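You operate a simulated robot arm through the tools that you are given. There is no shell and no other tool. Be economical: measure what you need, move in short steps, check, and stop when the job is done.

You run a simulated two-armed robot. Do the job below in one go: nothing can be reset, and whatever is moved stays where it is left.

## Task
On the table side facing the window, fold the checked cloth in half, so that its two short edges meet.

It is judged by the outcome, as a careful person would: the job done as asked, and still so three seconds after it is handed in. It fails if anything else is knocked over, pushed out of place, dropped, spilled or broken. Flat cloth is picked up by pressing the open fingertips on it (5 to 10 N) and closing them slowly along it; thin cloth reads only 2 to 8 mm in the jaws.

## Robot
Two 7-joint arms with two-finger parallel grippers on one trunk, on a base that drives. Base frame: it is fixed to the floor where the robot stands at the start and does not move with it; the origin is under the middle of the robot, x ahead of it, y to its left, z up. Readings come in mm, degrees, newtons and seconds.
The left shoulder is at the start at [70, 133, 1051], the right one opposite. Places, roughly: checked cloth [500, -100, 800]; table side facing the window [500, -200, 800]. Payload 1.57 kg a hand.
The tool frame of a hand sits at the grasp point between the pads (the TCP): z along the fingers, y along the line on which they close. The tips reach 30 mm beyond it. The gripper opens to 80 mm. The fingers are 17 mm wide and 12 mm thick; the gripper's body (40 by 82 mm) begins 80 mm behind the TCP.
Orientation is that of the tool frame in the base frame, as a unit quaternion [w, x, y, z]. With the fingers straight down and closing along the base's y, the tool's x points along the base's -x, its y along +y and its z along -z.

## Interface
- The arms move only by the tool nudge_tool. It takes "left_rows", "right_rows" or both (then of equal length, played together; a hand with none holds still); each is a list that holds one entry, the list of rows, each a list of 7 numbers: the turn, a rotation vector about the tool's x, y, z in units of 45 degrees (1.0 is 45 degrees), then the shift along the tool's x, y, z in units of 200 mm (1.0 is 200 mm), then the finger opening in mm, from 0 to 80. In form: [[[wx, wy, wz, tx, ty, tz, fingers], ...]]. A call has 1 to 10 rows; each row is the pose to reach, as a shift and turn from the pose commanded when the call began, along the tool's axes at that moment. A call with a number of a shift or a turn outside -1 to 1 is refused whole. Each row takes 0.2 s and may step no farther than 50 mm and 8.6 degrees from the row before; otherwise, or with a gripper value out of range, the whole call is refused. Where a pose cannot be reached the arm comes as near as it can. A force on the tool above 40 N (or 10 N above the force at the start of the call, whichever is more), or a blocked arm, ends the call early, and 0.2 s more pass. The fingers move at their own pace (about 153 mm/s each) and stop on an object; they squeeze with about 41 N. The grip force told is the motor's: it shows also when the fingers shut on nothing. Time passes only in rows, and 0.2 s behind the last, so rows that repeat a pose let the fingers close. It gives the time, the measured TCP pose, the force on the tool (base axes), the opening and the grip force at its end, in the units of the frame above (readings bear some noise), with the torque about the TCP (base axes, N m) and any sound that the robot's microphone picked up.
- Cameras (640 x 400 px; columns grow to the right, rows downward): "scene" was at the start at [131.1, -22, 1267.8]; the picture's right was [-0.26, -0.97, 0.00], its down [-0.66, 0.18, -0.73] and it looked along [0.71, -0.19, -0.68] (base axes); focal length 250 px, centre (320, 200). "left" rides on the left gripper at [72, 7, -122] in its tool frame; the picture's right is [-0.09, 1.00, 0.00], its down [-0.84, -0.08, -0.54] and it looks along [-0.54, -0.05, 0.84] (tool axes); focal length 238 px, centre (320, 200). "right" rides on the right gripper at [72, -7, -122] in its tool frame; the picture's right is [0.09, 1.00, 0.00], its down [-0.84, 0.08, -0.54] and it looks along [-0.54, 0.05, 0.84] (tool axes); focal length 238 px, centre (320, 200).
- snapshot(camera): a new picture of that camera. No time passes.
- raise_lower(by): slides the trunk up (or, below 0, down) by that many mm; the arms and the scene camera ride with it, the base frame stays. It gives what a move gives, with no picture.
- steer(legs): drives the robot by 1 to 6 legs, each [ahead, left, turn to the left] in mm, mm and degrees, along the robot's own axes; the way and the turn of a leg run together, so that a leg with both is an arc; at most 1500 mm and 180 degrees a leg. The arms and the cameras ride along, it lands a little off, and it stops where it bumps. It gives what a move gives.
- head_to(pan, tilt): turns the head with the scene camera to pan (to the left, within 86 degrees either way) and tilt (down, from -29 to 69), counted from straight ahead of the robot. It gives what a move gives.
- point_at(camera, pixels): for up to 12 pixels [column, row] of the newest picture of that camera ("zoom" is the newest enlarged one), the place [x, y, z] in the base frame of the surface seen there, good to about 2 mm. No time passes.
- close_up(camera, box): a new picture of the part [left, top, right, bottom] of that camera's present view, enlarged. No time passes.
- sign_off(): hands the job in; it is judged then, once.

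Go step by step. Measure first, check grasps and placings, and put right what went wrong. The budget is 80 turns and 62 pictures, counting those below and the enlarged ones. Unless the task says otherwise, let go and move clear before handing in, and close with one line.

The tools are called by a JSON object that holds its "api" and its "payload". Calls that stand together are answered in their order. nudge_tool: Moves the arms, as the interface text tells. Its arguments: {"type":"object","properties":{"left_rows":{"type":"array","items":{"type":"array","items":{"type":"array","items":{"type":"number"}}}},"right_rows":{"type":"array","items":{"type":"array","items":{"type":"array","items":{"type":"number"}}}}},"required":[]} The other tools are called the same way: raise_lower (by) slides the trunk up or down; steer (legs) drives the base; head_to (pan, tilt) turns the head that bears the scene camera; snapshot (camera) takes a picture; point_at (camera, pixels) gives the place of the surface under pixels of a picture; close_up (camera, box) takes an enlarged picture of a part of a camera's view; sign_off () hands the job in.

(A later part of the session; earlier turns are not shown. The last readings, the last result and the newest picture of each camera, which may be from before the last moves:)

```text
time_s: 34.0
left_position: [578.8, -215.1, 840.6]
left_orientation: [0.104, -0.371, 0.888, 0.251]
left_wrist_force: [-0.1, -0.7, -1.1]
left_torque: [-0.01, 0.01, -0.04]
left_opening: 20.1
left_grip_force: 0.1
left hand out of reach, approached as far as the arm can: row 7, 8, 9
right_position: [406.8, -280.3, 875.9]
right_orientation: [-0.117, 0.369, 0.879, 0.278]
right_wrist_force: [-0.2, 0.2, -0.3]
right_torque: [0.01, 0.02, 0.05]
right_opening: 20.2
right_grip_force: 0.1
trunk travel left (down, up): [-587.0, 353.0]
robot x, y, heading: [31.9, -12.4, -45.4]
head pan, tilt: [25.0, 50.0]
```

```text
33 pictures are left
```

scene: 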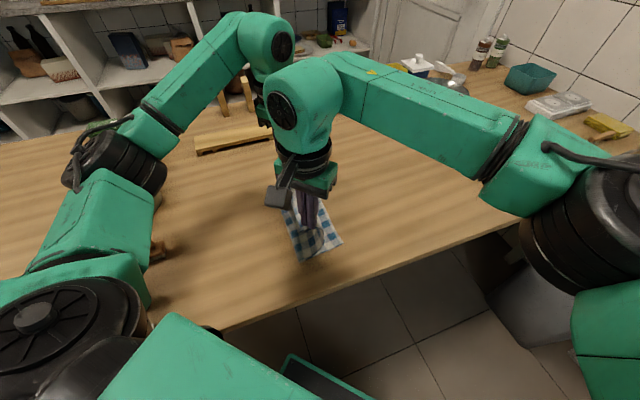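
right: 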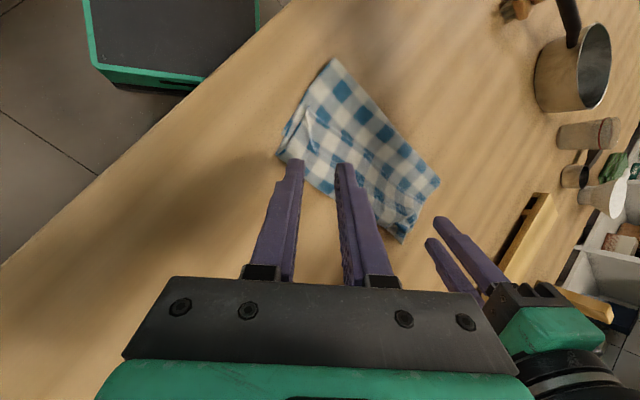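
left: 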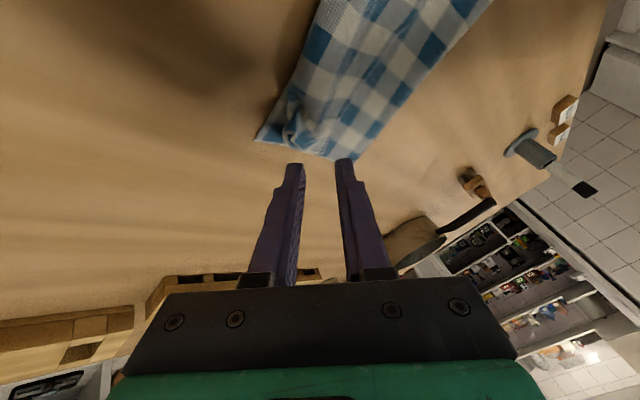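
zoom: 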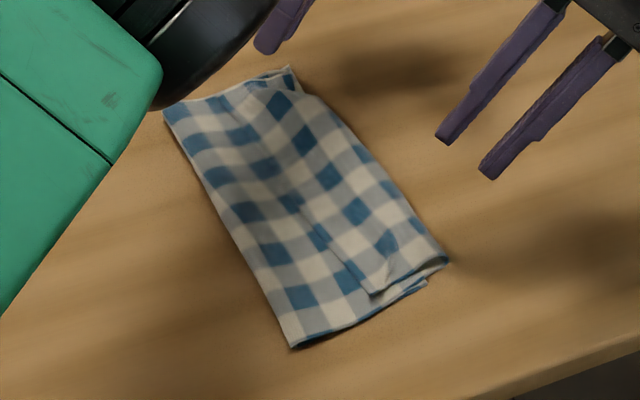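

The fold is laid, though the near corner's tip looks turned back at zoom (375,293). I'll raise clear to inspect it.

{"api": "raise_lower", "payload": {"by": 120}}

{"api": "nudge_tool", "payload": {"left_rows": [[[0.11, 0.111, 0, 0, 0, 0, 20], [0.22, 0.222, 0, 0, 0, 0, 20], [0.33, 0.333, 0, 0, 0, 0, 20], [0.44, 0.444, 0, 0, 0, 0, 20], [0.51, 0.51, 0, 0, 0, 0, 20]]]}}

{"api": "close_up", "payload": {"camera": "scene", "box": [240, 180, 400, 280]}}

{"api": "close_up", "payload": {"camera": "right", "box": [220, 20, 460, 260]}}

{"api": "snapshot", "payload": {"camera": "left"}}

```text
time_s: 35.5
left_position: [578.6, -215.5, 961.3]
left_orientation: [0.104, -0.371, 0.888, 0.252]
left_wrist_force: [-0.4, 0.1, -0.5]
left_torque: [0.02, 0.03, -0.02]
left_opening: 19.8
left_grip_force: 0.0
right_position: [407.1, -280.5, 994.6]
right_orientation: [-0.117, 0.37, 0.879, 0.278]
right_wrist_force: [-0.9, -1.2, -0.3]
right_torque: [-0.02, 0.01, 0.0]
right_opening: 20.1
right_grip_force: 0.0
trunk travel left (down, up): [-707.0, 233.0]
robot x, y, heading: [33.9, -6.7, -45.8]
head pan, tilt: [25.0, 50.0]
```

```text
time_s: 36.7
left_position: [577.5, -215.7, 959.5]
left_orientation: [-0.004, -0.386, 0.923, -0.009]
left_wrist_force: [0.1, -0.2, -0.1]
left_torque: [-0.02, 0.03, 0.0]
left_opening: 19.7
left_grip_force: 0.1
left hand out of reach, approached as far as the arm can: row 1
right_position: [408.3, -280.3, 995.5]
right_orientation: [-0.116, 0.37, 0.879, 0.277]
right_wrist_force: [0.2, -0.9, -0.1]
right_torque: [0.03, 0.05, 0.01]
right_opening: 20.1
right_grip_force: 0.1
trunk travel left (down, up): [-707.0, 233.0]
robot x, y, heading: [30.9, -13.4, -45.3]
head pan, tilt: [25.0, 50.0]
```

```text
4.00 times, centred on (320, 230) of scene
```

zoom: 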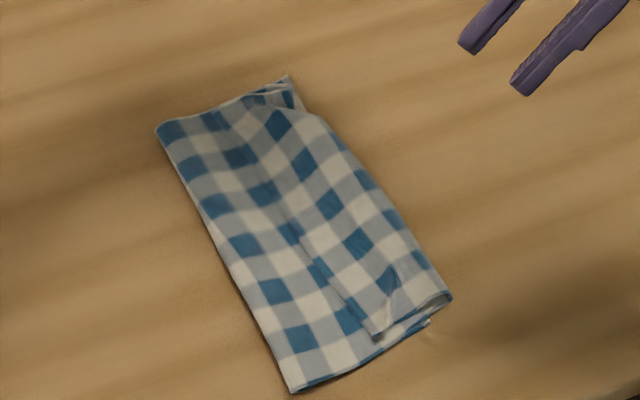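

```text
1.67 times, centred on (340, 140) of right
```

zoom: 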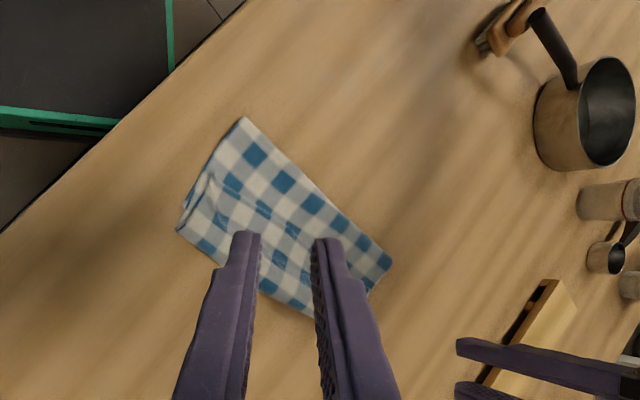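

```text
30 pictures are left
```

left: 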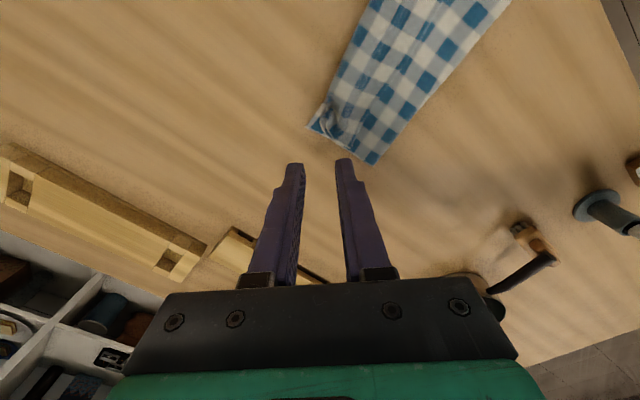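

I'll zoom in more on the edge and measure the layers.

{"api": "close_up", "payload": {"camera": "scene", "box": [300, 200, 364, 280]}}

{"api": "close_up", "payload": {"camera": "left", "box": [280, 0, 500, 180]}}

{"api": "point_at", "payload": {"camera": "zoom", "pixels": [[80, 365], [130, 385], [265, 480], [320, 180]]}}

```text
5.00 times, centred on (332, 240) of scene
```

zoom: 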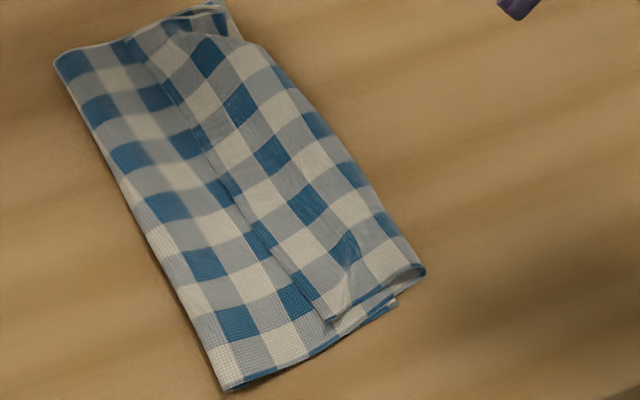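

```text
2.22 times, centred on (390, 90) of left
```

zoom: 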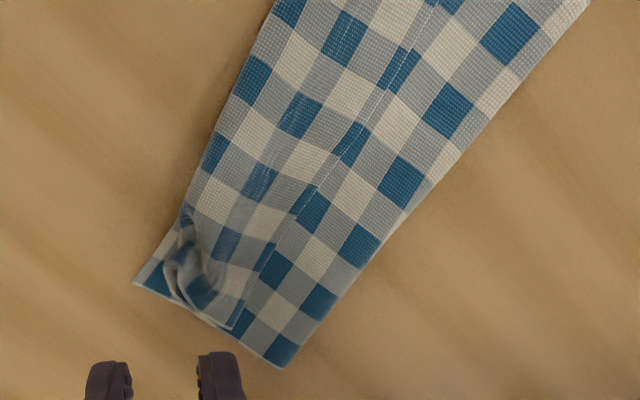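

```text
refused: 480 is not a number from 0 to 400
```

The enlarged left view shows the top layer's short edge doubled back. It runs along the line from (295,215) to (430,10), so a strip about 50 mm wide is reversed. I'll re-grip those edge corners and refold on a taut arc, but first I'll measure them.

{"api": "point_at", "payload": {"camera": "zoom", "pixels": [[242, 330], [296, 213], [280, 366], [136, 285], [385, 90], [230, 322], [175, 295], [205, 295], [188, 215]]}}

{"api": "close_up", "payload": {"camera": "scene", "box": [310, 230, 366, 280]}}

{"api": "point_at", "payload": {"camera": "scene", "pixels": [[333, 263], [312, 276], [350, 258], [352, 253], [316, 243]]}}

```text
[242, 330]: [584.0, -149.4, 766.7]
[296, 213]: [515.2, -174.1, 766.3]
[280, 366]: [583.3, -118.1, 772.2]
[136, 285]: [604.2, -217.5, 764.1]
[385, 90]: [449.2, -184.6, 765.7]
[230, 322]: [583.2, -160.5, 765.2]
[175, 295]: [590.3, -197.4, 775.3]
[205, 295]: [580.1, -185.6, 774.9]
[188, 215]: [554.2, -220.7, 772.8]
```

```text
8.00 times, centred on (338, 255) of scene
```

zoom: 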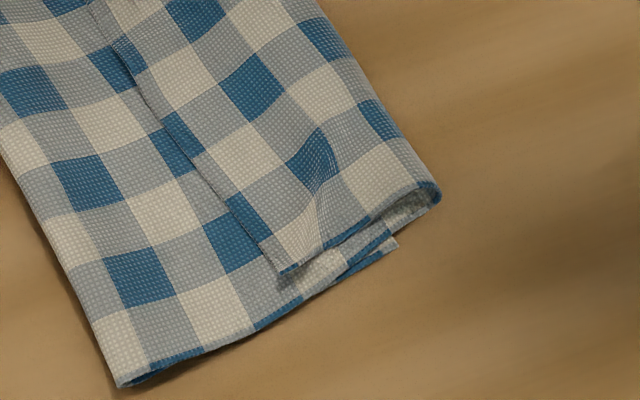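

```text
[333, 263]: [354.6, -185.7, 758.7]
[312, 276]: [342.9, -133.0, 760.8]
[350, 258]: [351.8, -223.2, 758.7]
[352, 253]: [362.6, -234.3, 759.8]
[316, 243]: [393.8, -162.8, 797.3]
```

The enlarged view clearly shows the reversed strip, with its near corner at zoom (288,275). I'll measure it.

{"api": "point_at", "payload": {"camera": "zoom", "pixels": [[288, 272], [230, 200], [130, 70], [437, 192], [396, 243], [120, 385], [310, 235], [30, 205], [330, 180]]}}

```text
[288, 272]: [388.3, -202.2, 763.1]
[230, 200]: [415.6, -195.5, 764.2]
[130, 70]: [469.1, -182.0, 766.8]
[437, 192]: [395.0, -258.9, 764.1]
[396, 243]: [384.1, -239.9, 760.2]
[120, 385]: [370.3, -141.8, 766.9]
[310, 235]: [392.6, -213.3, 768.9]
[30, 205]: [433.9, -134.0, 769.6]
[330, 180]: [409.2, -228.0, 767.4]
```

The edge runs from near (388,−202) to far (584,−149), and the stray crease from (395,−259) to (604,−217). I'll level the right hand and bring the trunk back down.

{"api": "nudge_tool", "payload": {"right_rows": [[[0.109, -0.111, 0, 0, 0, 0, 26], [0.218, -0.223, 0, 0, 0, 0, 26], [0.327, -0.334, 0, 0, 0, 0, 26], [0.436, -0.446, 0, 0, 0, 0, 26], [0.545, -0.557, 0, 0, 0, 0, 26], [0.545, -0.557, 0, 0, 0, 0, 26]]]}}

{"api": "raise_lower", "payload": {"by": -70}}

```text
time_s: 38.1
left_position: [578.7, -216.4, 960.4]
left_orientation: [-0.001, -0.385, 0.923, -0.008]
left_wrist_force: [-0.1, -1.0, -0.4]
left_torque: [0.0, 0.05, -0.01]
left_opening: 19.8
left_grip_force: 0.0
right_position: [406.6, -281.6, 995.2]
right_orientation: [0.001, 0.387, 0.922, -0.001]
right_wrist_force: [-0.4, -0.2, 0.4]
right_torque: [0.03, -0.02, -0.02]
right_opening: 26.2
right_grip_force: 0.0
trunk travel left (down, up): [-707.0, 233.0]
robot x, y, heading: [26.8, -12.8, -45.5]
head pan, tilt: [25.0, 50.0]
```

```text
time_s: 39.2
left_position: [578.2, -214.6, 891.5]
left_orientation: [-0.004, -0.386, 0.923, -0.008]
left_wrist_force: [0.3, 0.6, 0.0]
left_torque: [0.0, -0.04, 0.01]
left_opening: 20.1
left_grip_force: 0.1
right_position: [406.7, -279.6, 926.1]
right_orientation: [-0.001, 0.387, 0.922, 0.001]
right_wrist_force: [0.1, -0.9, 0.0]
right_torque: [0.0, -0.01, -0.03]
right_opening: 26.0
right_grip_force: 0.2
trunk travel left (down, up): [-637.0, 303.0]
robot x, y, heading: [29.7, -8.2, -45.5]
head pan, tilt: [25.0, 50.0]
```

Both tools are nearly level. I'll move them above the top edge corners.

{"api": "nudge_tool", "payload": {"left_rows": [[[0, 0, 0, -0.05, 0.06, 0.0, 26], [-0.008, -0.008, 0, -0.1, 0.12, 0.1, 26], [-0.0155, -0.0155, 0, -0.144, 0.18, 0.2, 26], [-0.0155, -0.0155, 0, -0.144, 0.18, 0.3, 26], [-0.0155, -0.0155, 0, -0.144, 0.18, 0.35, 26], [-0.0155, -0.0155, 0, -0.144, 0.18, 0.35, 26]]], "right_rows": [[[0, 0, 0, 0.08, 0.076, 0.1, 26], [0, 0, 0, 0.16, 0.15, 0.2, 26], [0, 0, 0, 0.239, 0.227, 0.3, 26], [0, 0, 0, 0.239, 0.227, 0.42, 26], [0, 0, 0, 0.239, 0.227, 0.53, 26], [0, 0, 0, 0.239, 0.227, 0.53, 26]]]}}

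{"api": "close_up", "payload": {"camera": "left", "box": [220, 40, 420, 220]}}

{"api": "close_up", "payload": {"camera": "right", "box": [220, 40, 420, 220]}}

```text
time_s: 40.6
left_position: [572.7, -172.4, 820.9]
left_orientation: [0.002, -0.385, 0.923, 0.0]
left_wrist_force: [0.0, 0.3, 0.4]
left_torque: [0.02, 0.0, 0.01]
left_opening: 25.7
left_grip_force: 0.1
right_position: [407.1, -214.2, 818.2]
right_orientation: [0.0, 0.387, 0.922, 0.0]
right_wrist_force: [0.2, -0.6, -1.3]
right_torque: [-0.01, -0.01, 0.02]
right_opening: 25.9
right_grip_force: 0.0
trunk travel left (down, up): [-637.0, 303.0]
robot x, y, heading: [31.5, -11.2, -45.7]
head pan, tilt: [25.0, 50.0]
```

```text
2.22 times, centred on (320, 130) of left
```

zoom: 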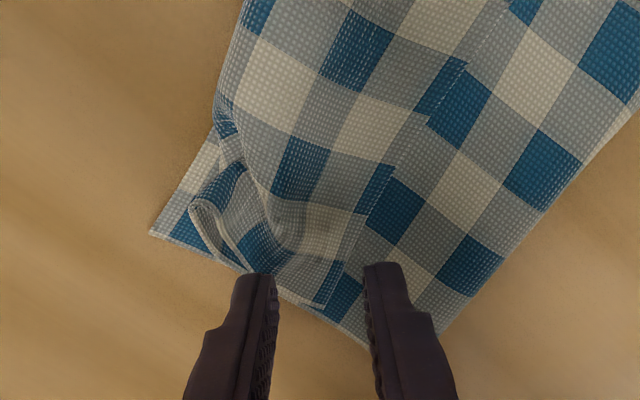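

```text
2.22 times, centred on (320, 130) of right
```

zoom: 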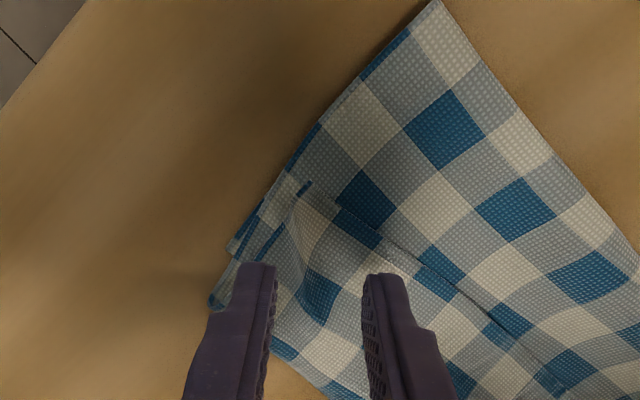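

The corner tips are at left zoom (322,303) and right zoom (303,187). I'll refine their positions.

{"api": "point_at", "payload": {"camera": "zoom", "pixels": [[303, 188], [320, 215], [330, 250], [380, 235]]}}

{"api": "point_at", "payload": {"camera": "left", "pixels": [[320, 174], [326, 155], [320, 140], [342, 110]]}}

```text
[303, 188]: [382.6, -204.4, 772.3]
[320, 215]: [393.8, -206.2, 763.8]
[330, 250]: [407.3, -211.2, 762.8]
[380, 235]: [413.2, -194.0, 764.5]
```

```text
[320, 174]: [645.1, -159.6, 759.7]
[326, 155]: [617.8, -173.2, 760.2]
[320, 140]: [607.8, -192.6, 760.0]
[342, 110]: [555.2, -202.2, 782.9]
```

The left measurement used an old picture, so I'll take a fresh one.

{"api": "close_up", "payload": {"camera": "left", "box": [260, 100, 400, 200]}}

{"api": "point_at", "payload": {"camera": "zoom", "pixels": [[285, 325], [250, 290], [300, 250], [350, 200], [190, 230]]}}

```text
4.00 times, centred on (330, 150) of left
```

zoom: 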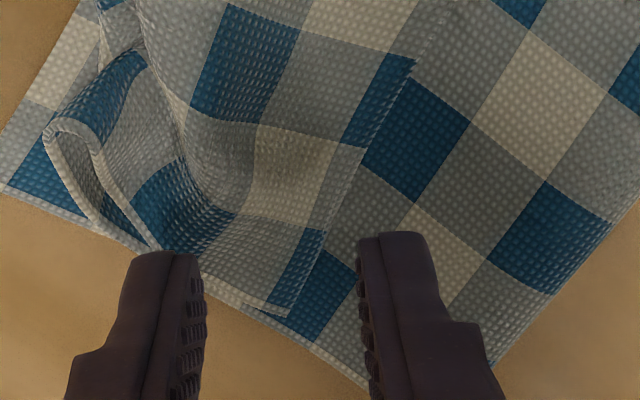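

```text
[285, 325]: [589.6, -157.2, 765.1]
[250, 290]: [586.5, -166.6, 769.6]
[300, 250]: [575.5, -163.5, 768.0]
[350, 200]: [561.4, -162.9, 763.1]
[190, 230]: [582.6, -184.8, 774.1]
```

The far corner tip is at about (588,−158), with the edge running along x. I'll yaw the left hand 35° more so both its fingers land on the top strip, then lower both to just above contact.

{"api": "nudge_tool", "payload": {"left_rows": [[[0, 0, -0.16, 0.01, 0.01, 0, 26], [0, 0, -0.32, 0.02, 0.02, 0, 26], [0, 0, -0.48, 0.026, 0.022, 0, 26], [0, 0, -0.64, 0.026, 0.022, 0.03, 26], [0, 0, -0.78, 0.026, 0.022, 0.07, 26], [0, 0, -0.78, 0.026, 0.022, 0.1, 26], [0, 0, -0.78, 0.026, 0.022, 0.1, 26]]], "right_rows": [[[0, 0, 0, 0, 0, 0, 26], [0, 0, 0, 0, 0, 0, 26], [0, 0, 0, 0, 0, 0.02, 26], [0, 0, 0, 0, 0, 0.05, 26], [0, 0, 0, 0, 0, 0.07, 26], [0, 0, 0, 0, 0, 0.09, 26], [0, 0, 0, 0, 0, 0.09, 26]]]}}

{"api": "close_up", "payload": {"camera": "left", "box": [240, 100, 400, 200]}}

```text
time_s: 42.2
left_position: [566.8, -172.3, 799.5]
left_orientation: [0.002, -0.646, 0.763, 0.0]
left_wrist_force: [-1.1, 1.3, -0.3]
left_torque: [0.03, 0.03, 0.03]
left_opening: 26.2
left_grip_force: 0.1
right_position: [405.9, -215.2, 801.5]
right_orientation: [0.001, 0.387, 0.922, 0.001]
right_wrist_force: [-0.1, 0.6, 0.0]
right_torque: [-0.03, 0.02, -0.03]
right_opening: 25.8
right_grip_force: 0.1
trunk travel left (down, up): [-637.0, 303.0]
robot x, y, heading: [32.5, -12.1, -45.8]
head pan, tilt: [25.0, 50.0]
```

```text
4.00 times, centred on (320, 150) of left
```

zoom: 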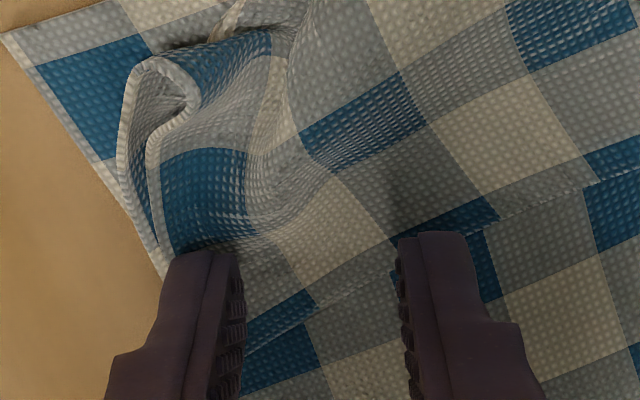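

The edge passes right under the right-hand finger at (435,245). I'll shift the left hand 5 mm inward and press both down gently.

{"api": "nudge_tool", "payload": {"left_rows": [[[0, 0, 0, 0.025, 0, 0, 26], [0, 0, 0, 0.025, 0, 0.01, 26], [0, 0, 0, 0.025, 0, 0.02, 26], [0, 0, 0, 0.025, 0, 0.025, 26], [0, 0, 0, 0.025, 0, 0.025, 26]]], "right_rows": [[[0, 0, 0, 0, 0, 0.01, 26], [0, 0, 0, 0, 0, 0.02, 26], [0, 0, 0, 0, 0, 0.03, 26], [0, 0, 0, 0, 0, 0.035, 26], [0, 0, 0, 0, 0, 0.035, 26]]]}}

```text
time_s: 43.4
left_position: [565.8, -177.1, 793.7]
left_orientation: [0.001, -0.645, 0.764, 0.0]
left_wrist_force: [0.7, -0.7, 1.4]
left_torque: [-0.01, -0.03, 0.03]
left_opening: 26.3
left_grip_force: 0.1
right_position: [404.9, -214.9, 793.2]
right_orientation: [0.0, 0.388, 0.922, 0.0]
right_wrist_force: [0.2, 0.1, 0.2]
right_torque: [0.01, 0.01, -0.01]
right_opening: 26.1
right_grip_force: 0.1
trunk travel left (down, up): [-637.0, 303.0]
robot x, y, heading: [31.9, -13.1, -45.6]
head pan, tilt: [25.0, 50.0]
```

{"api": "nudge_tool", "payload": {"left_rows": [[[0, 0, 0, 0, 0, 0.003, 26], [0, 0, 0, 0, 0, 0.006, 26], [0, 0, 0, 0, 0, 0.006, 26]]], "right_rows": [[[0, 0, 0, 0, 0, 0.003, 26], [0, 0, 0, 0, 0, 0.007, 26], [0, 0, 0, 0, 0, 0.007, 26]]]}}

```text
time_s: 44.2
left_position: [564.8, -177.2, 793.3]
left_orientation: [0.002, -0.645, 0.764, -0.001]
left_wrist_force: [0.5, 0.6, 1.4]
left_torque: [-0.02, -0.05, 0.0]
left_opening: 26.3
left_grip_force: 0.3
right_position: [404.6, -215.0, 793.2]
right_orientation: [0.001, 0.387, 0.922, 0.001]
right_wrist_force: [0.0, -1.2, 5.8]
right_torque: [-0.09, 0.07, 0.04]
right_opening: 26.2
right_grip_force: 0.1
trunk travel left (down, up): [-637.0, 303.0]
robot x, y, heading: [32.7, -10.8, -45.7]
head pan, tilt: [25.0, 50.0]
```

The right presses at 5.8 N and the left still only 1.4 N. I'll go a bit deeper.

{"api": "nudge_tool", "payload": {"left_rows": [[[0, 0, 0, 0, 0, 0.004, 26], [0, 0, 0, 0, 0, 0.008, 26], [0, 0, 0, 0, 0, 0.008, 26]]], "right_rows": [[[0, 0, 0, 0, 0, 0.001, 26], [0, 0, 0, 0, 0, 0.002, 26], [0, 0, 0, 0, 0, 0.002, 26]]]}}

```text
time_s: 45.0
left_position: [565.6, -176.2, 793.3]
left_orientation: [0.001, -0.646, 0.764, -0.002]
left_wrist_force: [2.7, -0.4, 7.8]
left_torque: [-0.05, -0.15, -0.03]
left_opening: 26.6
left_grip_force: 0.2
right_position: [405.1, -214.1, 792.7]
right_orientation: [0.001, 0.388, 0.922, 0.001]
right_wrist_force: [2.5, -1.8, 8.3]
right_torque: [-0.15, -0.03, 0.02]
right_opening: 25.8
right_grip_force: 0.0
trunk travel left (down, up): [-637.0, 303.0]
robot x, y, heading: [28.7, -11.0, -45.6]
head pan, tilt: [25.0, 50.0]
```

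Each hand is pressing with only one finger because the layers differ in height. I'll tilt each about 2° to even them out.

{"api": "nudge_tool", "payload": {"left_rows": [[[0.03, 0, 0, 0, 0, 0, 26], [0.06, 0, 0, 0, 0, 0.001, 26], [0.06, 0, 0, 0, 0, 0.001, 26]]], "right_rows": [[[0.025, 0, 0, 0, 0, 0, 26], [0.045, 0, 0, 0, 0, 0.001, 26], [0.045, 0, 0, 0, 0, 0.001, 26]]]}}

```text
time_s: 45.8
left_position: [564.1, -175.8, 794.0]
left_orientation: [0.017, -0.645, 0.764, -0.02]
left_wrist_force: [-1.6, -0.4, 11.7]
left_torque: [-0.04, 0.29, 0.02]
left_opening: 26.5
left_grip_force: 0.4
right_position: [404.2, -214.7, 793.4]
right_orientation: [-0.005, 0.388, 0.922, -0.016]
right_wrist_force: [3.9, 0.5, 8.1]
right_torque: [0.14, -0.21, -0.04]
right_opening: 26.9
right_grip_force: 0.1
trunk travel left (down, up): [-637.0, 303.0]
robot x, y, heading: [30.6, -12.7, -45.5]
head pan, tilt: [25.0, 50.0]
```

Overcorrected, so I'll go back by about half.

{"api": "nudge_tool", "payload": {"left_rows": [[[-0.01, 0, 0, 0, 0, 0, 26], [-0.022, 0, 0, 0, 0, 0, 26], [-0.022, 0, 0, 0, 0, 0, 26]]], "right_rows": [[[-0.01, 0, 0, 0, 0, 0, 26], [-0.025, 0, 0, 0, 0, 0, 26], [-0.025, 0, 0, 0, 0, 0, 26]]]}}

```text
time_s: 46.6
left_position: [565.2, -176.1, 793.8]
left_orientation: [0.011, -0.645, 0.764, -0.013]
left_wrist_force: [-0.8, -1.6, 10.3]
left_torque: [-0.03, 0.16, -0.04]
left_opening: 26.0
left_grip_force: 0.5
right_position: [403.7, -215.0, 792.7]
right_orientation: [-0.002, 0.388, 0.922, -0.007]
right_wrist_force: [0.3, 0.7, 8.2]
right_torque: [0.02, 0.0, -0.01]
right_opening: 26.8
right_grip_force: 0.2
trunk travel left (down, up): [-637.0, 303.0]
robot x, y, heading: [30.5, -10.6, -45.7]
head pan, tilt: [25.0, 50.0]
```

Right is balanced at 8 N, and the left is close at 10 N. I'll trim the left slightly and close both slowly.

{"api": "nudge_tool", "payload": {"left_rows": [[[-0.02, 0, 0, 0, 0, 0, 24], [-0.02, 0, 0, 0, 0, 0, 21], [-0.02, 0, 0, 0, 0, 0, 18], [-0.02, 0, 0, 0, 0, 0, 15], [-0.02, 0, 0, 0, 0, 0, 12], [-0.02, 0, 0, 0, 0, 0, 9], [-0.02, 0, 0, 0, 0, 0, 6], [-0.02, 0, 0, 0, 0, 0, 3], [-0.02, 0, 0, 0, 0, 0, 0], [-0.02, 0, 0, 0, 0, 0, 0]]], "right_rows": [[[0, 0, 0, 0, 0, 0, 24], [0, 0, 0, 0, 0, 0, 21], [0, 0, 0, 0, 0, 0, 18], [0, 0, 0, 0, 0, 0, 15], [0, 0, 0, 0, 0, 0, 12], [0, 0, 0, 0, 0, 0, 9], [0, 0, 0, 0, 0, 0, 6], [0, 0, 0, 0, 0, 0, 3], [0, 0, 0, 0, 0, 0, 0], [0, 0, 0, 0, 0, 0, 0]]]}}

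{"api": "close_up", "payload": {"camera": "left", "box": [220, 60, 420, 200]}}

{"api": "close_up", "payload": {"camera": "right", "box": [220, 60, 420, 200]}}

```text
time_s: 48.8
left_position: [564.0, -175.8, 793.9]
left_orientation: [0.007, -0.645, 0.764, -0.006]
left_wrist_force: [0.3, 0.6, 4.7]
left_torque: [0.0, -0.06, 0.0]
left_opening: 0.1
left_grip_force: 21.4
right_position: [404.5, -214.6, 793.3]
right_orientation: [-0.001, 0.388, 0.922, -0.007]
right_wrist_force: [-1.1, -0.6, 11.6]
right_torque: [-0.05, 0.09, -0.02]
right_opening: 2.6
right_grip_force: 23.3
trunk travel left (down, up): [-637.0, 303.0]
robot x, y, heading: [33.6, -9.2, -45.8]
head pan, tilt: [25.0, 50.0]
```

```text
2.86 times, centred on (320, 130) of left
```

zoom: 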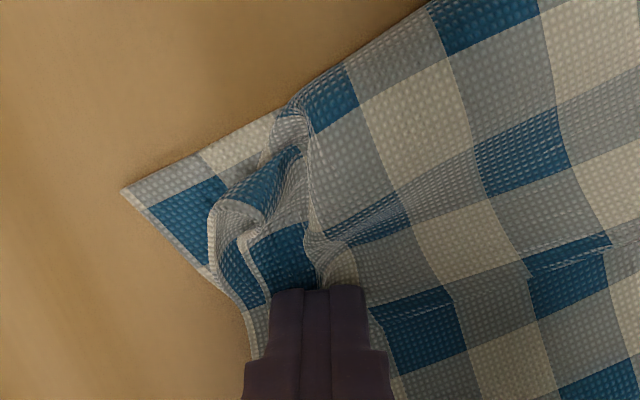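

```text
2.86 times, centred on (320, 130) of right
```

zoom: 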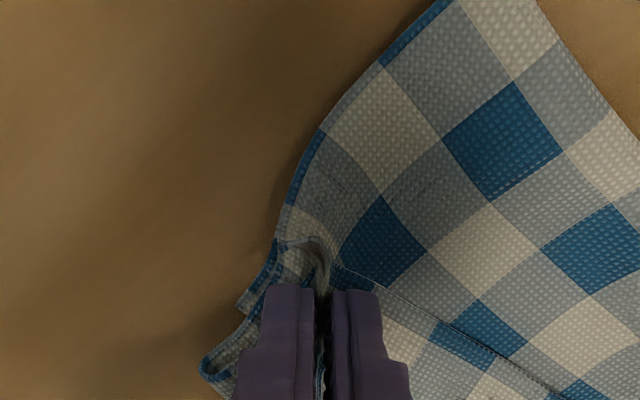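

The right holds 2.6 mm, but the left slipped (0.1). I'll reopen the left, shift it inward and press a bit harder.

{"api": "nudge_tool", "payload": {"left_rows": [[[0, 0, 0, 0, 0, -0.01, 10], [0, 0, 0, 0, 0, -0.03, 30], [0, 0, 0, 0.03, 0.03, -0.03, 30], [0, 0, 0, 0.03, 0.03, -0.015, 30], [0, 0, 0, 0.03, 0.03, -0.005, 30], [0, 0, 0, 0.03, 0.03, 0.0, 30], [0, 0, 0, 0.03, 0.03, 0.004, 30], [0, 0, 0, 0.03, 0.03, 0.004, 30]]]}}

{"api": "close_up", "payload": {"camera": "left", "box": [220, 60, 420, 200]}}

```text
time_s: 50.6
left_position: [557.8, -182.1, 793.6]
left_orientation: [0.006, -0.647, 0.763, -0.007]
left_wrist_force: [0.7, 1.3, 10.3]
left_torque: [0.06, 0.05, -0.06]
left_opening: 29.8
left_grip_force: 0.2
right_position: [405.3, -213.5, 792.1]
right_orientation: [-0.002, 0.387, 0.922, -0.006]
right_wrist_force: [-0.2, -1.4, 9.0]
right_torque: [-0.06, -0.02, -0.01]
right_opening: 2.7
right_grip_force: 23.7
trunk travel left (down, up): [-637.0, 303.0]
robot x, y, heading: [35.0, -12.2, -46.0]
head pan, tilt: [25.0, 50.0]
```

```text
2.86 times, centred on (320, 130) of left
```

zoom: 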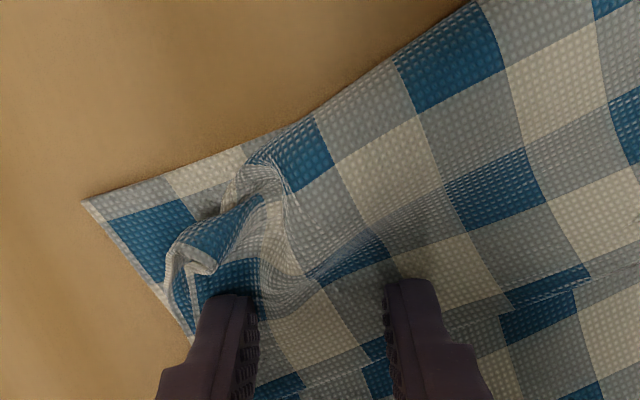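

Both left fingers now rest on the strip, balanced at 10 N. Closing slowly.

{"api": "nudge_tool", "payload": {"left_rows": [[[0, 0, 0, 0, 0, 0, 27], [0, 0, 0, 0, 0, 0, 24], [0, 0, 0, 0, 0, 0.001, 21], [0, 0, 0, 0, 0, 0.001, 18], [0, 0, 0, 0, 0, 0.002, 15], [0, 0, 0, 0, 0, 0.002, 12], [0, 0, 0, 0, 0, 0.002, 9], [0, 0, 0, 0, 0, 0.002, 6], [0, 0, 0, 0, 0, 0.002, 3], [0, 0, 0, 0, 0, 0.002, 0]]]}}

{"api": "close_up", "payload": {"camera": "left", "box": [220, 60, 420, 200]}}

```text
time_s: 52.8
left_position: [555.9, -181.9, 791.6]
left_orientation: [0.006, -0.646, 0.764, -0.007]
left_wrist_force: [-5.8, -0.6, 17.0]
left_torque: [0.03, 0.26, 0.07]
left_opening: 2.0
left_grip_force: 24.1
right_position: [403.4, -214.9, 792.8]
right_orientation: [-0.001, 0.388, 0.922, -0.007]
right_wrist_force: [5.3, 0.7, 3.7]
right_torque: [0.04, -0.18, -0.02]
right_opening: 2.6
right_grip_force: 23.6
trunk travel left (down, up): [-637.0, 303.0]
robot x, y, heading: [30.0, -11.7, -45.7]
head pan, tilt: [25.0, 50.0]
```

```text
2.86 times, centred on (320, 130) of left
```

zoom: 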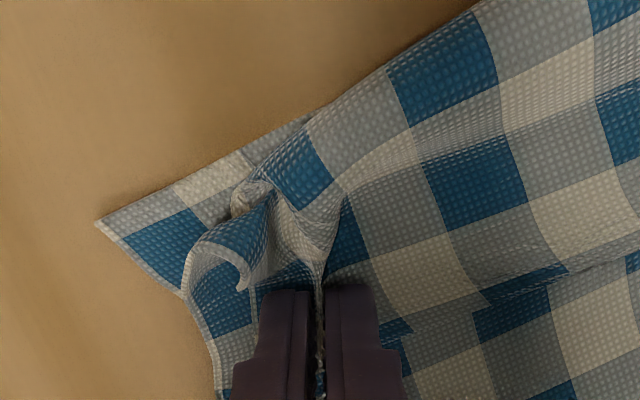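

Left caught it at 2.0 mm. I'll lift 40 mm while moving 30 mm toward +y, then check that only the top layer comes up.

{"api": "nudge_tool", "payload": {"left_rows": [[[0, 0, 0, -0.02, 0.015, -0.05, 0], [0, 0, 0, -0.05, 0.023, -0.1, 0], [0, 0, 0, -0.1, 0.03, -0.15, 0], [0, 0, 0, -0.148, 0.04, -0.2, 0]]], "right_rows": [[[0, 0, 0, 0.015, 0.014, -0.05, 0], [0, 0, 0, 0.036, 0.035, -0.1, 0], [0, 0, 0, 0.071, 0.07, -0.15, 0], [0, 0, 0, 0.107, 0.105, -0.2, 0]]]}}

{"api": "snapshot", "payload": {"camera": "left"}}

{"api": "close_up", "payload": {"camera": "scene", "box": [230, 170, 390, 270]}}

```text
time_s: 53.8
left_position: [556.4, -150.5, 829.6]
left_orientation: [0.006, -0.645, 0.764, -0.006]
left_wrist_force: [-0.7, 0.0, -0.9]
left_torque: [0.01, 0.01, 0.04]
left_opening: 2.1
left_grip_force: 23.7
right_position: [405.7, -184.7, 832.0]
right_orientation: [-0.003, 0.387, 0.922, -0.007]
right_wrist_force: [1.2, -0.4, 0.0]
right_torque: [0.05, -0.04, -0.03]
right_opening: 2.5
right_grip_force: 24.1
trunk travel left (down, up): [-637.0, 303.0]
robot x, y, heading: [30.2, -7.1, -45.6]
head pan, tilt: [25.0, 50.0]
```

```text
18 pictures are left
```

left: 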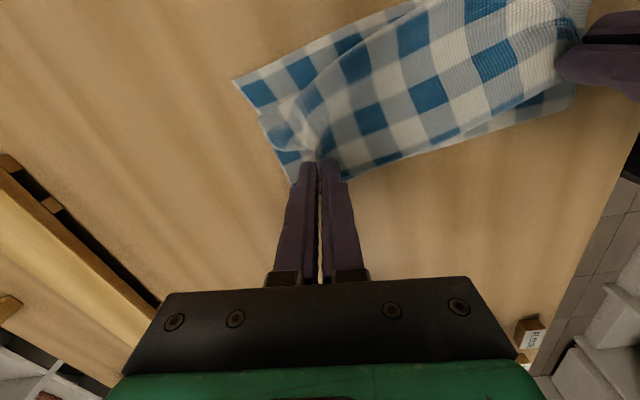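

```text
4.00 times, centred on (310, 220) of scene
```

zoom: 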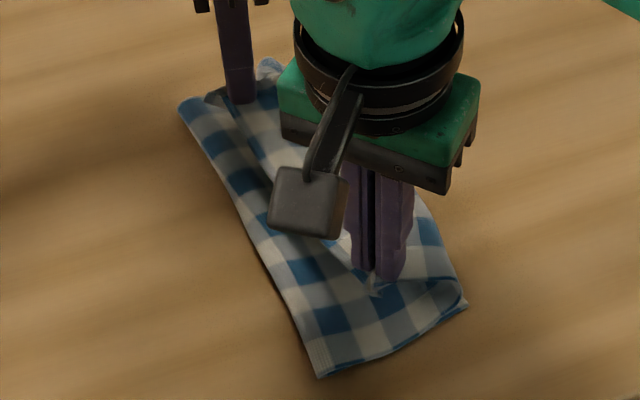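

It looks like the top layer is lifting with the bottom still on the table. I'll continue up and back toward +y.

{"api": "nudge_tool", "payload": {"left_rows": [[[0, 0, 0, -0.04, 0.007, -0.08, 0], [0, 0, 0, -0.08, 0.014, -0.16, 0], [0, 0, 0, -0.13, 0.022, -0.24, 0], [0, 0, 0, -0.2, 0.034, -0.32, 0], [0, 0, 0, -0.27, 0.046, -0.38, 0], [0, 0, 0, -0.345, 0.058, -0.4, 0]]], "right_rows": [[[0, 0, 0, 0.029, 0.028, -0.08, 0], [0, 0, 0, 0.058, 0.057, -0.16, 0], [0, 0, 0, 0.094, 0.092, -0.24, 0], [0, 0, 0, 0.145, 0.142, -0.32, 0], [0, 0, 0, 0.195, 0.19, -0.38, 0], [0, 0, 0, 0.25, 0.245, -0.4, 0]]]}}

{"api": "snapshot", "payload": {"camera": "left"}}

{"api": "close_up", "payload": {"camera": "scene", "box": [230, 150, 390, 270]}}

```text
time_s: 55.2
left_position: [554.5, -79.7, 911.6]
left_orientation: [0.005, -0.645, 0.764, -0.006]
left_wrist_force: [-1.1, 0.1, -0.1]
left_torque: [-0.04, 0.02, 0.0]
left_opening: 2.1
left_grip_force: 23.6
right_position: [406.2, -112.8, 911.8]
right_orientation: [-0.003, 0.388, 0.922, -0.007]
right_wrist_force: [0.6, 1.2, -0.3]
right_torque: [-0.02, -0.04, 0.0]
right_opening: 2.4
right_grip_force: 24.1
trunk travel left (down, up): [-637.0, 303.0]
robot x, y, heading: [31.2, -10.0, -45.5]
head pan, tilt: [25.0, 50.0]
```

```text
16 pictures are left
```

left: 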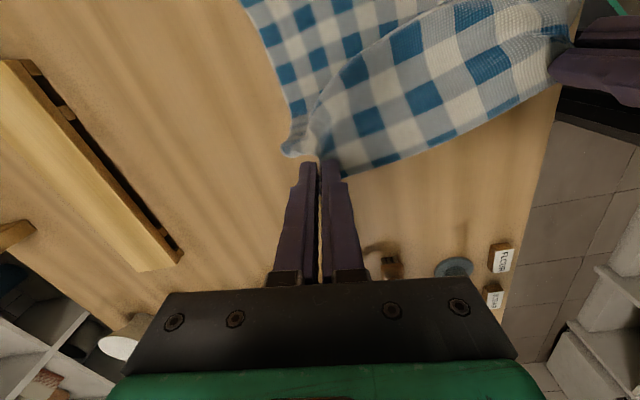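

```text
3.33 times, centred on (310, 210) of scene
```

zoom: 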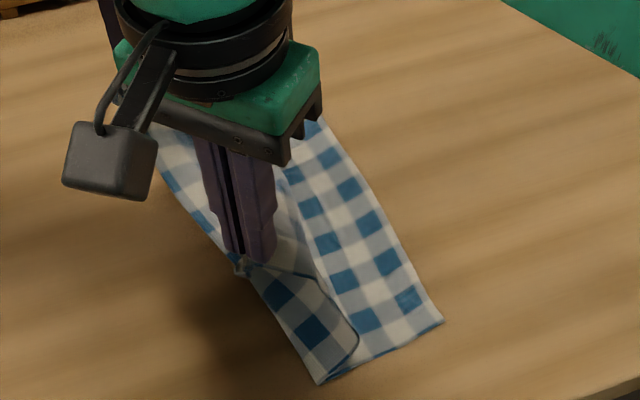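

The bottom layer is flat and free, and the top hangs from both hands. I'll measure the bottom edge and the lift-off line.

{"api": "point_at", "payload": {"camera": "zoom", "pixels": [[440, 321], [322, 381], [385, 220], [330, 130], [265, 300], [160, 160], [285, 350], [356, 340]]}}

{"api": "point_at", "payload": {"camera": "left", "pixels": [[246, 5], [270, 60], [292, 140], [310, 100]]}}

```text
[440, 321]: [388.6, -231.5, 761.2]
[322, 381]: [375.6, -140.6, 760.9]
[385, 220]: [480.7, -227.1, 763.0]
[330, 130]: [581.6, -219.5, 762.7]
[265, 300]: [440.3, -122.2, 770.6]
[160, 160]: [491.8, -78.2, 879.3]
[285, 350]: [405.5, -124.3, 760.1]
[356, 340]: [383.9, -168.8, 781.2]
```

```text
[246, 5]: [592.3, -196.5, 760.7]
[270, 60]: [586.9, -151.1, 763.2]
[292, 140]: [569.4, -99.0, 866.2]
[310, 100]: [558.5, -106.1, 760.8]
```

The bottom edge runs (389,−231) to (600,−218) and the cloth currently lifts off at y≈−130, so the fold line must move to about −90. I'll move the hands back over that line to straighten the hanging part.

{"api": "nudge_tool", "payload": {"left_rows": [[[0, 0, 0, -0.03, -0.005, 0, 0], [0, 0, 0, -0.06, -0.01, 0, 0], [0, 0, 0, -0.06, -0.01, 0, 0]]], "right_rows": [[[0, 0, 0, 0.06, 0.06, 0, 0], [0, 0, 0, 0.12, 0.125, 0, 0], [0, 0, 0, 0.12, 0.125, 0, 0]]]}}

{"api": "close_up", "payload": {"camera": "scene", "box": [230, 150, 390, 270]}}

{"api": "point_at", "payload": {"camera": "zoom", "pixels": [[440, 321], [385, 220], [322, 381], [300, 360], [330, 340]]}}

```text
time_s: 56.0
left_position: [558.3, -68.4, 911.4]
left_orientation: [0.006, -0.646, 0.763, -0.005]
left_wrist_force: [-1.9, 0.7, 0.0]
left_torque: [0.01, 0.06, 0.01]
left_opening: 2.2
left_grip_force: 23.8
right_position: [407.4, -97.3, 913.5]
right_orientation: [-0.002, 0.387, 0.922, -0.006]
right_wrist_force: [0.8, 0.9, 0.2]
right_torque: [0.01, -0.05, -0.03]
right_opening: 2.5
right_grip_force: 23.3
right hand out of reach, approached as far as the arm can: row 2, 3
trunk travel left (down, up): [-637.0, 303.0]
robot x, y, heading: [30.7, -11.5, -45.7]
head pan, tilt: [25.0, 50.0]
```

```text
3.33 times, centred on (310, 210) of scene
```

zoom: 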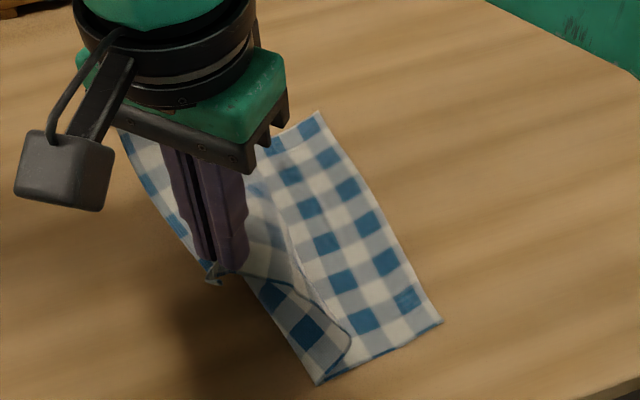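

```text
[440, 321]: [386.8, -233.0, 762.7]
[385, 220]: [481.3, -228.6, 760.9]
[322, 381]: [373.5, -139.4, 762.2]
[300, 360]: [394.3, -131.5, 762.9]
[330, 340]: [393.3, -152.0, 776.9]
```

The right arm is at its left limit again, so I'll shift the base 35 mm toward +y, then level the hands' y and raise a bit to pull the hanging part straight.

{"api": "steer", "payload": {"legs": [[-25, 24.5, 0]]}}

{"api": "nudge_tool", "payload": {"left_rows": [[[0, 0, 0, 0.05, -0.01, -0.03, 0], [0, 0, 0, 0.1, -0.02, -0.06, 0], [0, 0, 0, 0.15, -0.025, -0.08, 0], [0, 0, 0, 0.15, -0.025, -0.08, 0]]], "right_rows": [[[0, 0, 0, 0, 0, -0.03, 0], [0, 0, 0, 0, 0, -0.06, 0], [0, 0, 0, 0, 0, -0.08, 0], [0, 0, 0, 0, 0, -0.08, 0]]]}}

{"api": "close_up", "payload": {"camera": "scene", "box": [230, 150, 390, 270]}}

{"api": "point_at", "payload": {"camera": "zoom", "pixels": [[460, 321], [440, 321], [322, 381], [300, 360], [330, 340], [400, 220]]}}

```text
time_s: 56.8
left_position: [557.3, -36.8, 910.2]
left_orientation: [0.006, -0.646, 0.763, -0.005]
left_wrist_force: [-1.3, -0.7, 0.3]
left_torque: [0.0, 0.04, 0.02]
left_opening: 2.2
left_grip_force: 23.3
right_position: [406.7, -65.0, 912.1]
right_orientation: [-0.003, 0.387, 0.922, -0.005]
right_wrist_force: [1.6, 0.4, -1.1]
right_torque: [0.01, -0.01, 0.01]
right_opening: 2.7
right_grip_force: 23.6
trunk travel left (down, up): [-637.0, 303.0]
robot x, y, heading: [28.8, 22.4, -45.5]
head pan, tilt: [25.0, 50.0]
```

```text
time_s: 57.8
left_position: [557.6, -66.0, 926.5]
left_orientation: [0.005, -0.646, 0.763, -0.005]
left_wrist_force: [-0.3, -0.6, -0.3]
left_torque: [-0.02, 0.03, 0.0]
left_opening: 2.1
left_grip_force: 23.6
right_position: [406.8, -62.3, 928.7]
right_orientation: [-0.002, 0.389, 0.921, -0.006]
right_wrist_force: [1.2, -1.2, 0.4]
right_torque: [0.05, -0.02, -0.01]
right_opening: 2.4
right_grip_force: 23.9
trunk travel left (down, up): [-637.0, 303.0]
robot x, y, heading: [34.2, 24.8, -45.7]
head pan, tilt: [25.0, 50.0]
```

```text
3.33 times, centred on (310, 210) of scene
```

zoom: 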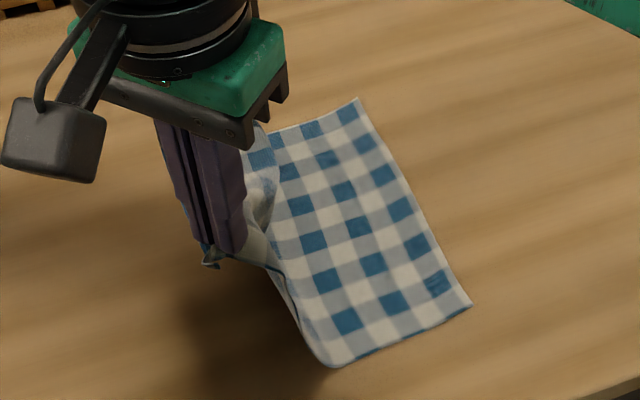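

```text
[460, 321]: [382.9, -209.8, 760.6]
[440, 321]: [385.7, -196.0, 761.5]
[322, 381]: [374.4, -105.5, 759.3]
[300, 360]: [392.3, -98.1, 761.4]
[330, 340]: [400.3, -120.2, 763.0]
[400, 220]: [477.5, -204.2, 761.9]
```

Now the lower part lies flat and the upper part rises straight. I'll measure the bottom edge and lift-off line again.

{"api": "point_at", "payload": {"camera": "zoom", "pixels": [[469, 304], [425, 215], [358, 101], [336, 363], [310, 340], [285, 220], [278, 150], [268, 130]]}}

```text
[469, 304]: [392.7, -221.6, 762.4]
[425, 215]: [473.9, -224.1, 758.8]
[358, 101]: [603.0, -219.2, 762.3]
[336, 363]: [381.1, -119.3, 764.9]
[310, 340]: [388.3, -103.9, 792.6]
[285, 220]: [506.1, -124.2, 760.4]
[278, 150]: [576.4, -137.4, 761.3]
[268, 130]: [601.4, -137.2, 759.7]
```

The bottom edge is straight at y≈−221, so the fold should sit at −79. I'll back off 42 mm toward +y with the base and lower 40 mm, which lays more cloth down up to that line before folding over.

{"api": "steer", "payload": {"legs": [[-30, 29.4, 0]]}}

{"api": "raise_lower", "payload": {"by": -40}}

{"api": "close_up", "payload": {"camera": "scene", "box": [230, 150, 390, 270]}}

```text
time_s: 58.7
left_position: [556.6, -24.9, 926.5]
left_orientation: [0.007, -0.645, 0.764, -0.005]
left_wrist_force: [-0.2, -0.4, 0.6]
left_torque: [0.0, 0.04, 0.03]
left_opening: 2.0
left_grip_force: 23.4
right_position: [405.7, -22.6, 928.0]
right_orientation: [-0.001, 0.387, 0.922, -0.005]
right_wrist_force: [0.0, 0.2, -0.3]
right_torque: [0.01, 0.01, -0.02]
right_opening: 2.3
right_grip_force: 23.3
trunk travel left (down, up): [-637.0, 303.0]
robot x, y, heading: [32.5, 62.2, -45.5]
head pan, tilt: [25.0, 50.0]
```

```text
time_s: 59.5
left_position: [557.3, -23.5, 886.3]
left_orientation: [0.006, -0.645, 0.764, -0.006]
left_wrist_force: [-1.2, 0.0, -0.3]
left_torque: [-0.01, 0.02, 0.0]
left_opening: 2.1
left_grip_force: 23.9
right_position: [406.2, -22.4, 889.9]
right_orientation: [-0.002, 0.389, 0.921, -0.005]
right_wrist_force: [0.8, 0.0, 0.4]
right_torque: [-0.01, -0.01, -0.01]
right_opening: 2.5
right_grip_force: 24.3
trunk travel left (down, up): [-597.0, 343.0]
robot x, y, heading: [31.4, 68.5, -45.7]
head pan, tilt: [25.0, 50.0]
```

```text
3.33 times, centred on (310, 210) of scene
```

zoom: 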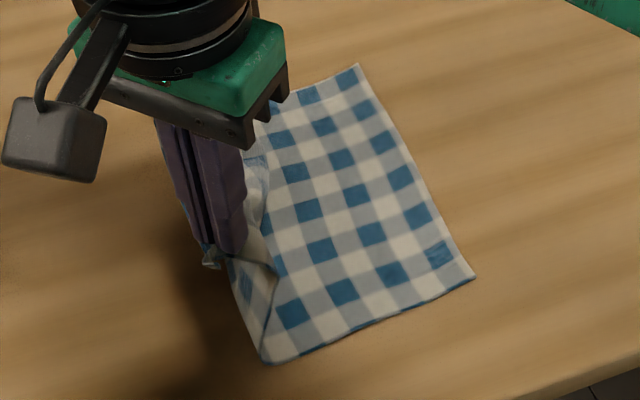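

{"api": "point_at", "payload": {"camera": "zoom", "pixels": [[473, 277], [420, 180], [358, 67], [270, 360], [250, 320], [262, 215], [285, 100]]}}

```text
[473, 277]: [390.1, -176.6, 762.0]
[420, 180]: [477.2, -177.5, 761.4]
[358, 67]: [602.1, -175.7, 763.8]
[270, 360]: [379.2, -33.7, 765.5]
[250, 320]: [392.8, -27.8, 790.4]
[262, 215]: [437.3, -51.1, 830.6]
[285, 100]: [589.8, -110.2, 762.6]
```

The bottom edge is now at y≈−177 and the lift-off line at about −35. That is exactly half the length, so the geometry is right. I'll bring the hands over the fold in an arc.

{"api": "nudge_tool", "payload": {"left_rows": [[[0, 0, 0, 0.04, -0.007, -0.03, 0], [0, 0, 0, 0.08, -0.014, -0.05, 0], [0, 0, 0, 0.13, -0.022, -0.04, 0]]], "right_rows": [[[0, 0, 0, -0.03, -0.03, -0.02, 0], [0, 0, 0, -0.065, -0.064, -0.035, 0], [0, 0, 0, -0.1, -0.098, -0.02, 0]]]}}

{"api": "steer", "payload": {"legs": [[32, -31.5, 0]]}}

```text
time_s: 60.3
left_position: [557.7, -52.0, 893.8]
left_orientation: [0.006, -0.646, 0.763, -0.005]
left_wrist_force: [-0.6, -0.7, -0.1]
left_torque: [0.02, 0.02, -0.04]
left_opening: 1.8
left_grip_force: 23.7
right_position: [407.1, -50.5, 892.0]
right_orientation: [-0.002, 0.388, 0.922, -0.005]
right_wrist_force: [-0.2, 0.5, 0.2]
right_torque: [0.03, -0.01, 0.02]
right_opening: 2.6
right_grip_force: 23.7
trunk travel left (down, up): [-597.0, 343.0]
robot x, y, heading: [29.6, 65.0, -45.7]
head pan, tilt: [25.0, 50.0]
```

```text
time_s: 61.2
left_position: [557.2, -95.5, 894.7]
left_orientation: [0.005, -0.645, 0.764, -0.006]
left_wrist_force: [-1.1, 0.1, -0.1]
left_torque: [-0.04, 0.0, 0.0]
left_opening: 1.9
left_grip_force: 23.2
right_position: [406.2, -92.9, 893.3]
right_orientation: [-0.002, 0.388, 0.922, -0.006]
right_wrist_force: [-0.1, -0.4, 0.5]
right_torque: [0.0, -0.01, -0.02]
right_opening: 2.5
right_grip_force: 23.9
trunk travel left (down, up): [-597.0, 343.0]
robot x, y, heading: [30.9, 21.1, -45.6]
head pan, tilt: [25.0, 50.0]
```

Both tips are now beyond the fold at about 105 mm height. I'll continue the arc down with a progressive tilt.

{"api": "nudge_tool", "payload": {"left_rows": [[[-0.018, -0.11, 0, 0.07, -0.011, 0.055, 0], [-0.037, -0.219, 0, 0.14, -0.022, 0.115, 0], [-0.055, -0.329, 0, 0.205, -0.034, 0.18, 0], [-0.073, -0.438, 0, 0.266, -0.0446, 0.245, 0], [-0.085, -0.511, 0, 0.3, -0.05, 0.315, 0], [-0.098, -0.585, 0, 0.33, -0.055, 0.385, 0], [-0.11, -0.658, 0, 0.35, -0.0586, 0.455, 0], [-0.11, -0.658, 0, 0.35, -0.0586, 0.455, 0]]], "right_rows": [[[-0.078, 0.079, 0, -0.053, -0.052, 0.055, 0], [-0.156, 0.158, 0, -0.106, -0.104, 0.115, 0], [-0.233, 0.238, 0, -0.155, -0.152, 0.18, 0], [-0.311, 0.317, 0, -0.202, -0.198, 0.24, 0], [-0.363, 0.37, 0, -0.23, -0.225, 0.31, 0], [-0.415, 0.423, 0, -0.252, -0.246, 0.38, 0], [-0.467, 0.476, 0, -0.27, -0.264, 0.448, 0], [-0.467, 0.476, 0, -0.27, -0.264, 0.448, 0]]]}}

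{"api": "close_up", "payload": {"camera": "scene", "box": [220, 150, 380, 270]}}

```text
time_s: 63.0
left_position: [558.8, -164.3, 803.1]
left_orientation: [0.173, -0.626, 0.736, 0.192]
left_wrist_force: [-0.5, 0.5, -0.5]
left_torque: [-0.04, 0.02, 0.01]
left_opening: 1.8
left_grip_force: 24.2
right_position: [406.4, -171.0, 804.1]
right_orientation: [-0.102, 0.376, 0.891, 0.233]
right_wrist_force: [1.9, -0.8, 0.0]
right_torque: [-0.04, -0.01, -0.01]
right_opening: 2.4
right_grip_force: 23.9
trunk travel left (down, up): [-597.0, 343.0]
robot x, y, heading: [31.6, 22.9, -45.7]
head pan, tilt: [25.0, 50.0]
```

```text
3.33 times, centred on (300, 210) of scene
```

zoom: 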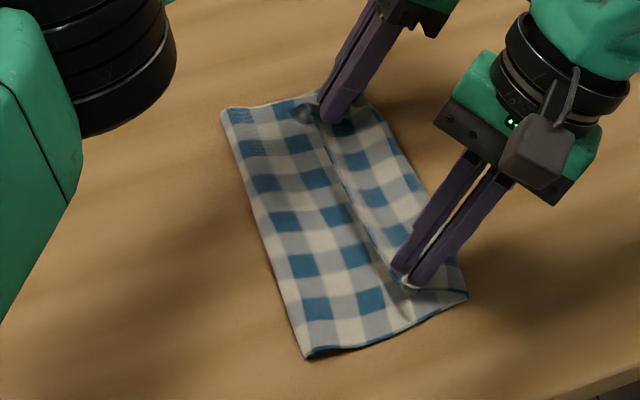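

I'll measure where the top edge, the bottom edge and the fold are.

{"api": "point_at", "payload": {"camera": "zoom", "pixels": [[467, 293], [430, 210], [375, 100], [306, 352], [265, 220], [224, 112], [355, 190], [372, 185], [400, 170], [340, 200], [418, 290]]}}

{"api": "close_up", "payload": {"camera": "scene", "box": [290, 170, 350, 240]}}

```text
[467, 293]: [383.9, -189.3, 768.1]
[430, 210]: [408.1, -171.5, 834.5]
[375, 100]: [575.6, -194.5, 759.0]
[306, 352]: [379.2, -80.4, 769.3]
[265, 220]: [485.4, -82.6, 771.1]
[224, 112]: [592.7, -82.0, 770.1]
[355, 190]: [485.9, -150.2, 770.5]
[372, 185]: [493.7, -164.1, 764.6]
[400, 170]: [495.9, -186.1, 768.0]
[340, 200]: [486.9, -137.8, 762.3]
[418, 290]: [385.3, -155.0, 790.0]
```

```text
5.71 times, centred on (320, 205) of scene
```

zoom: 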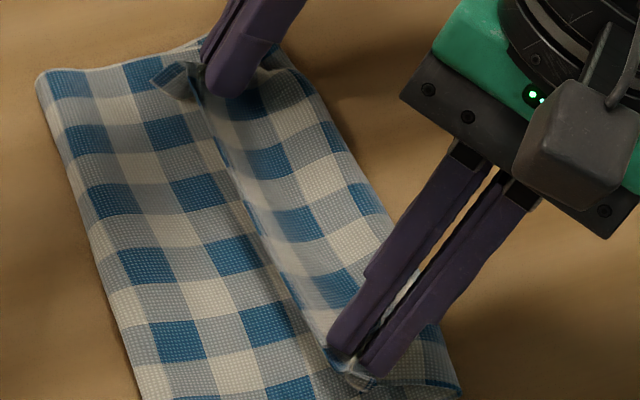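

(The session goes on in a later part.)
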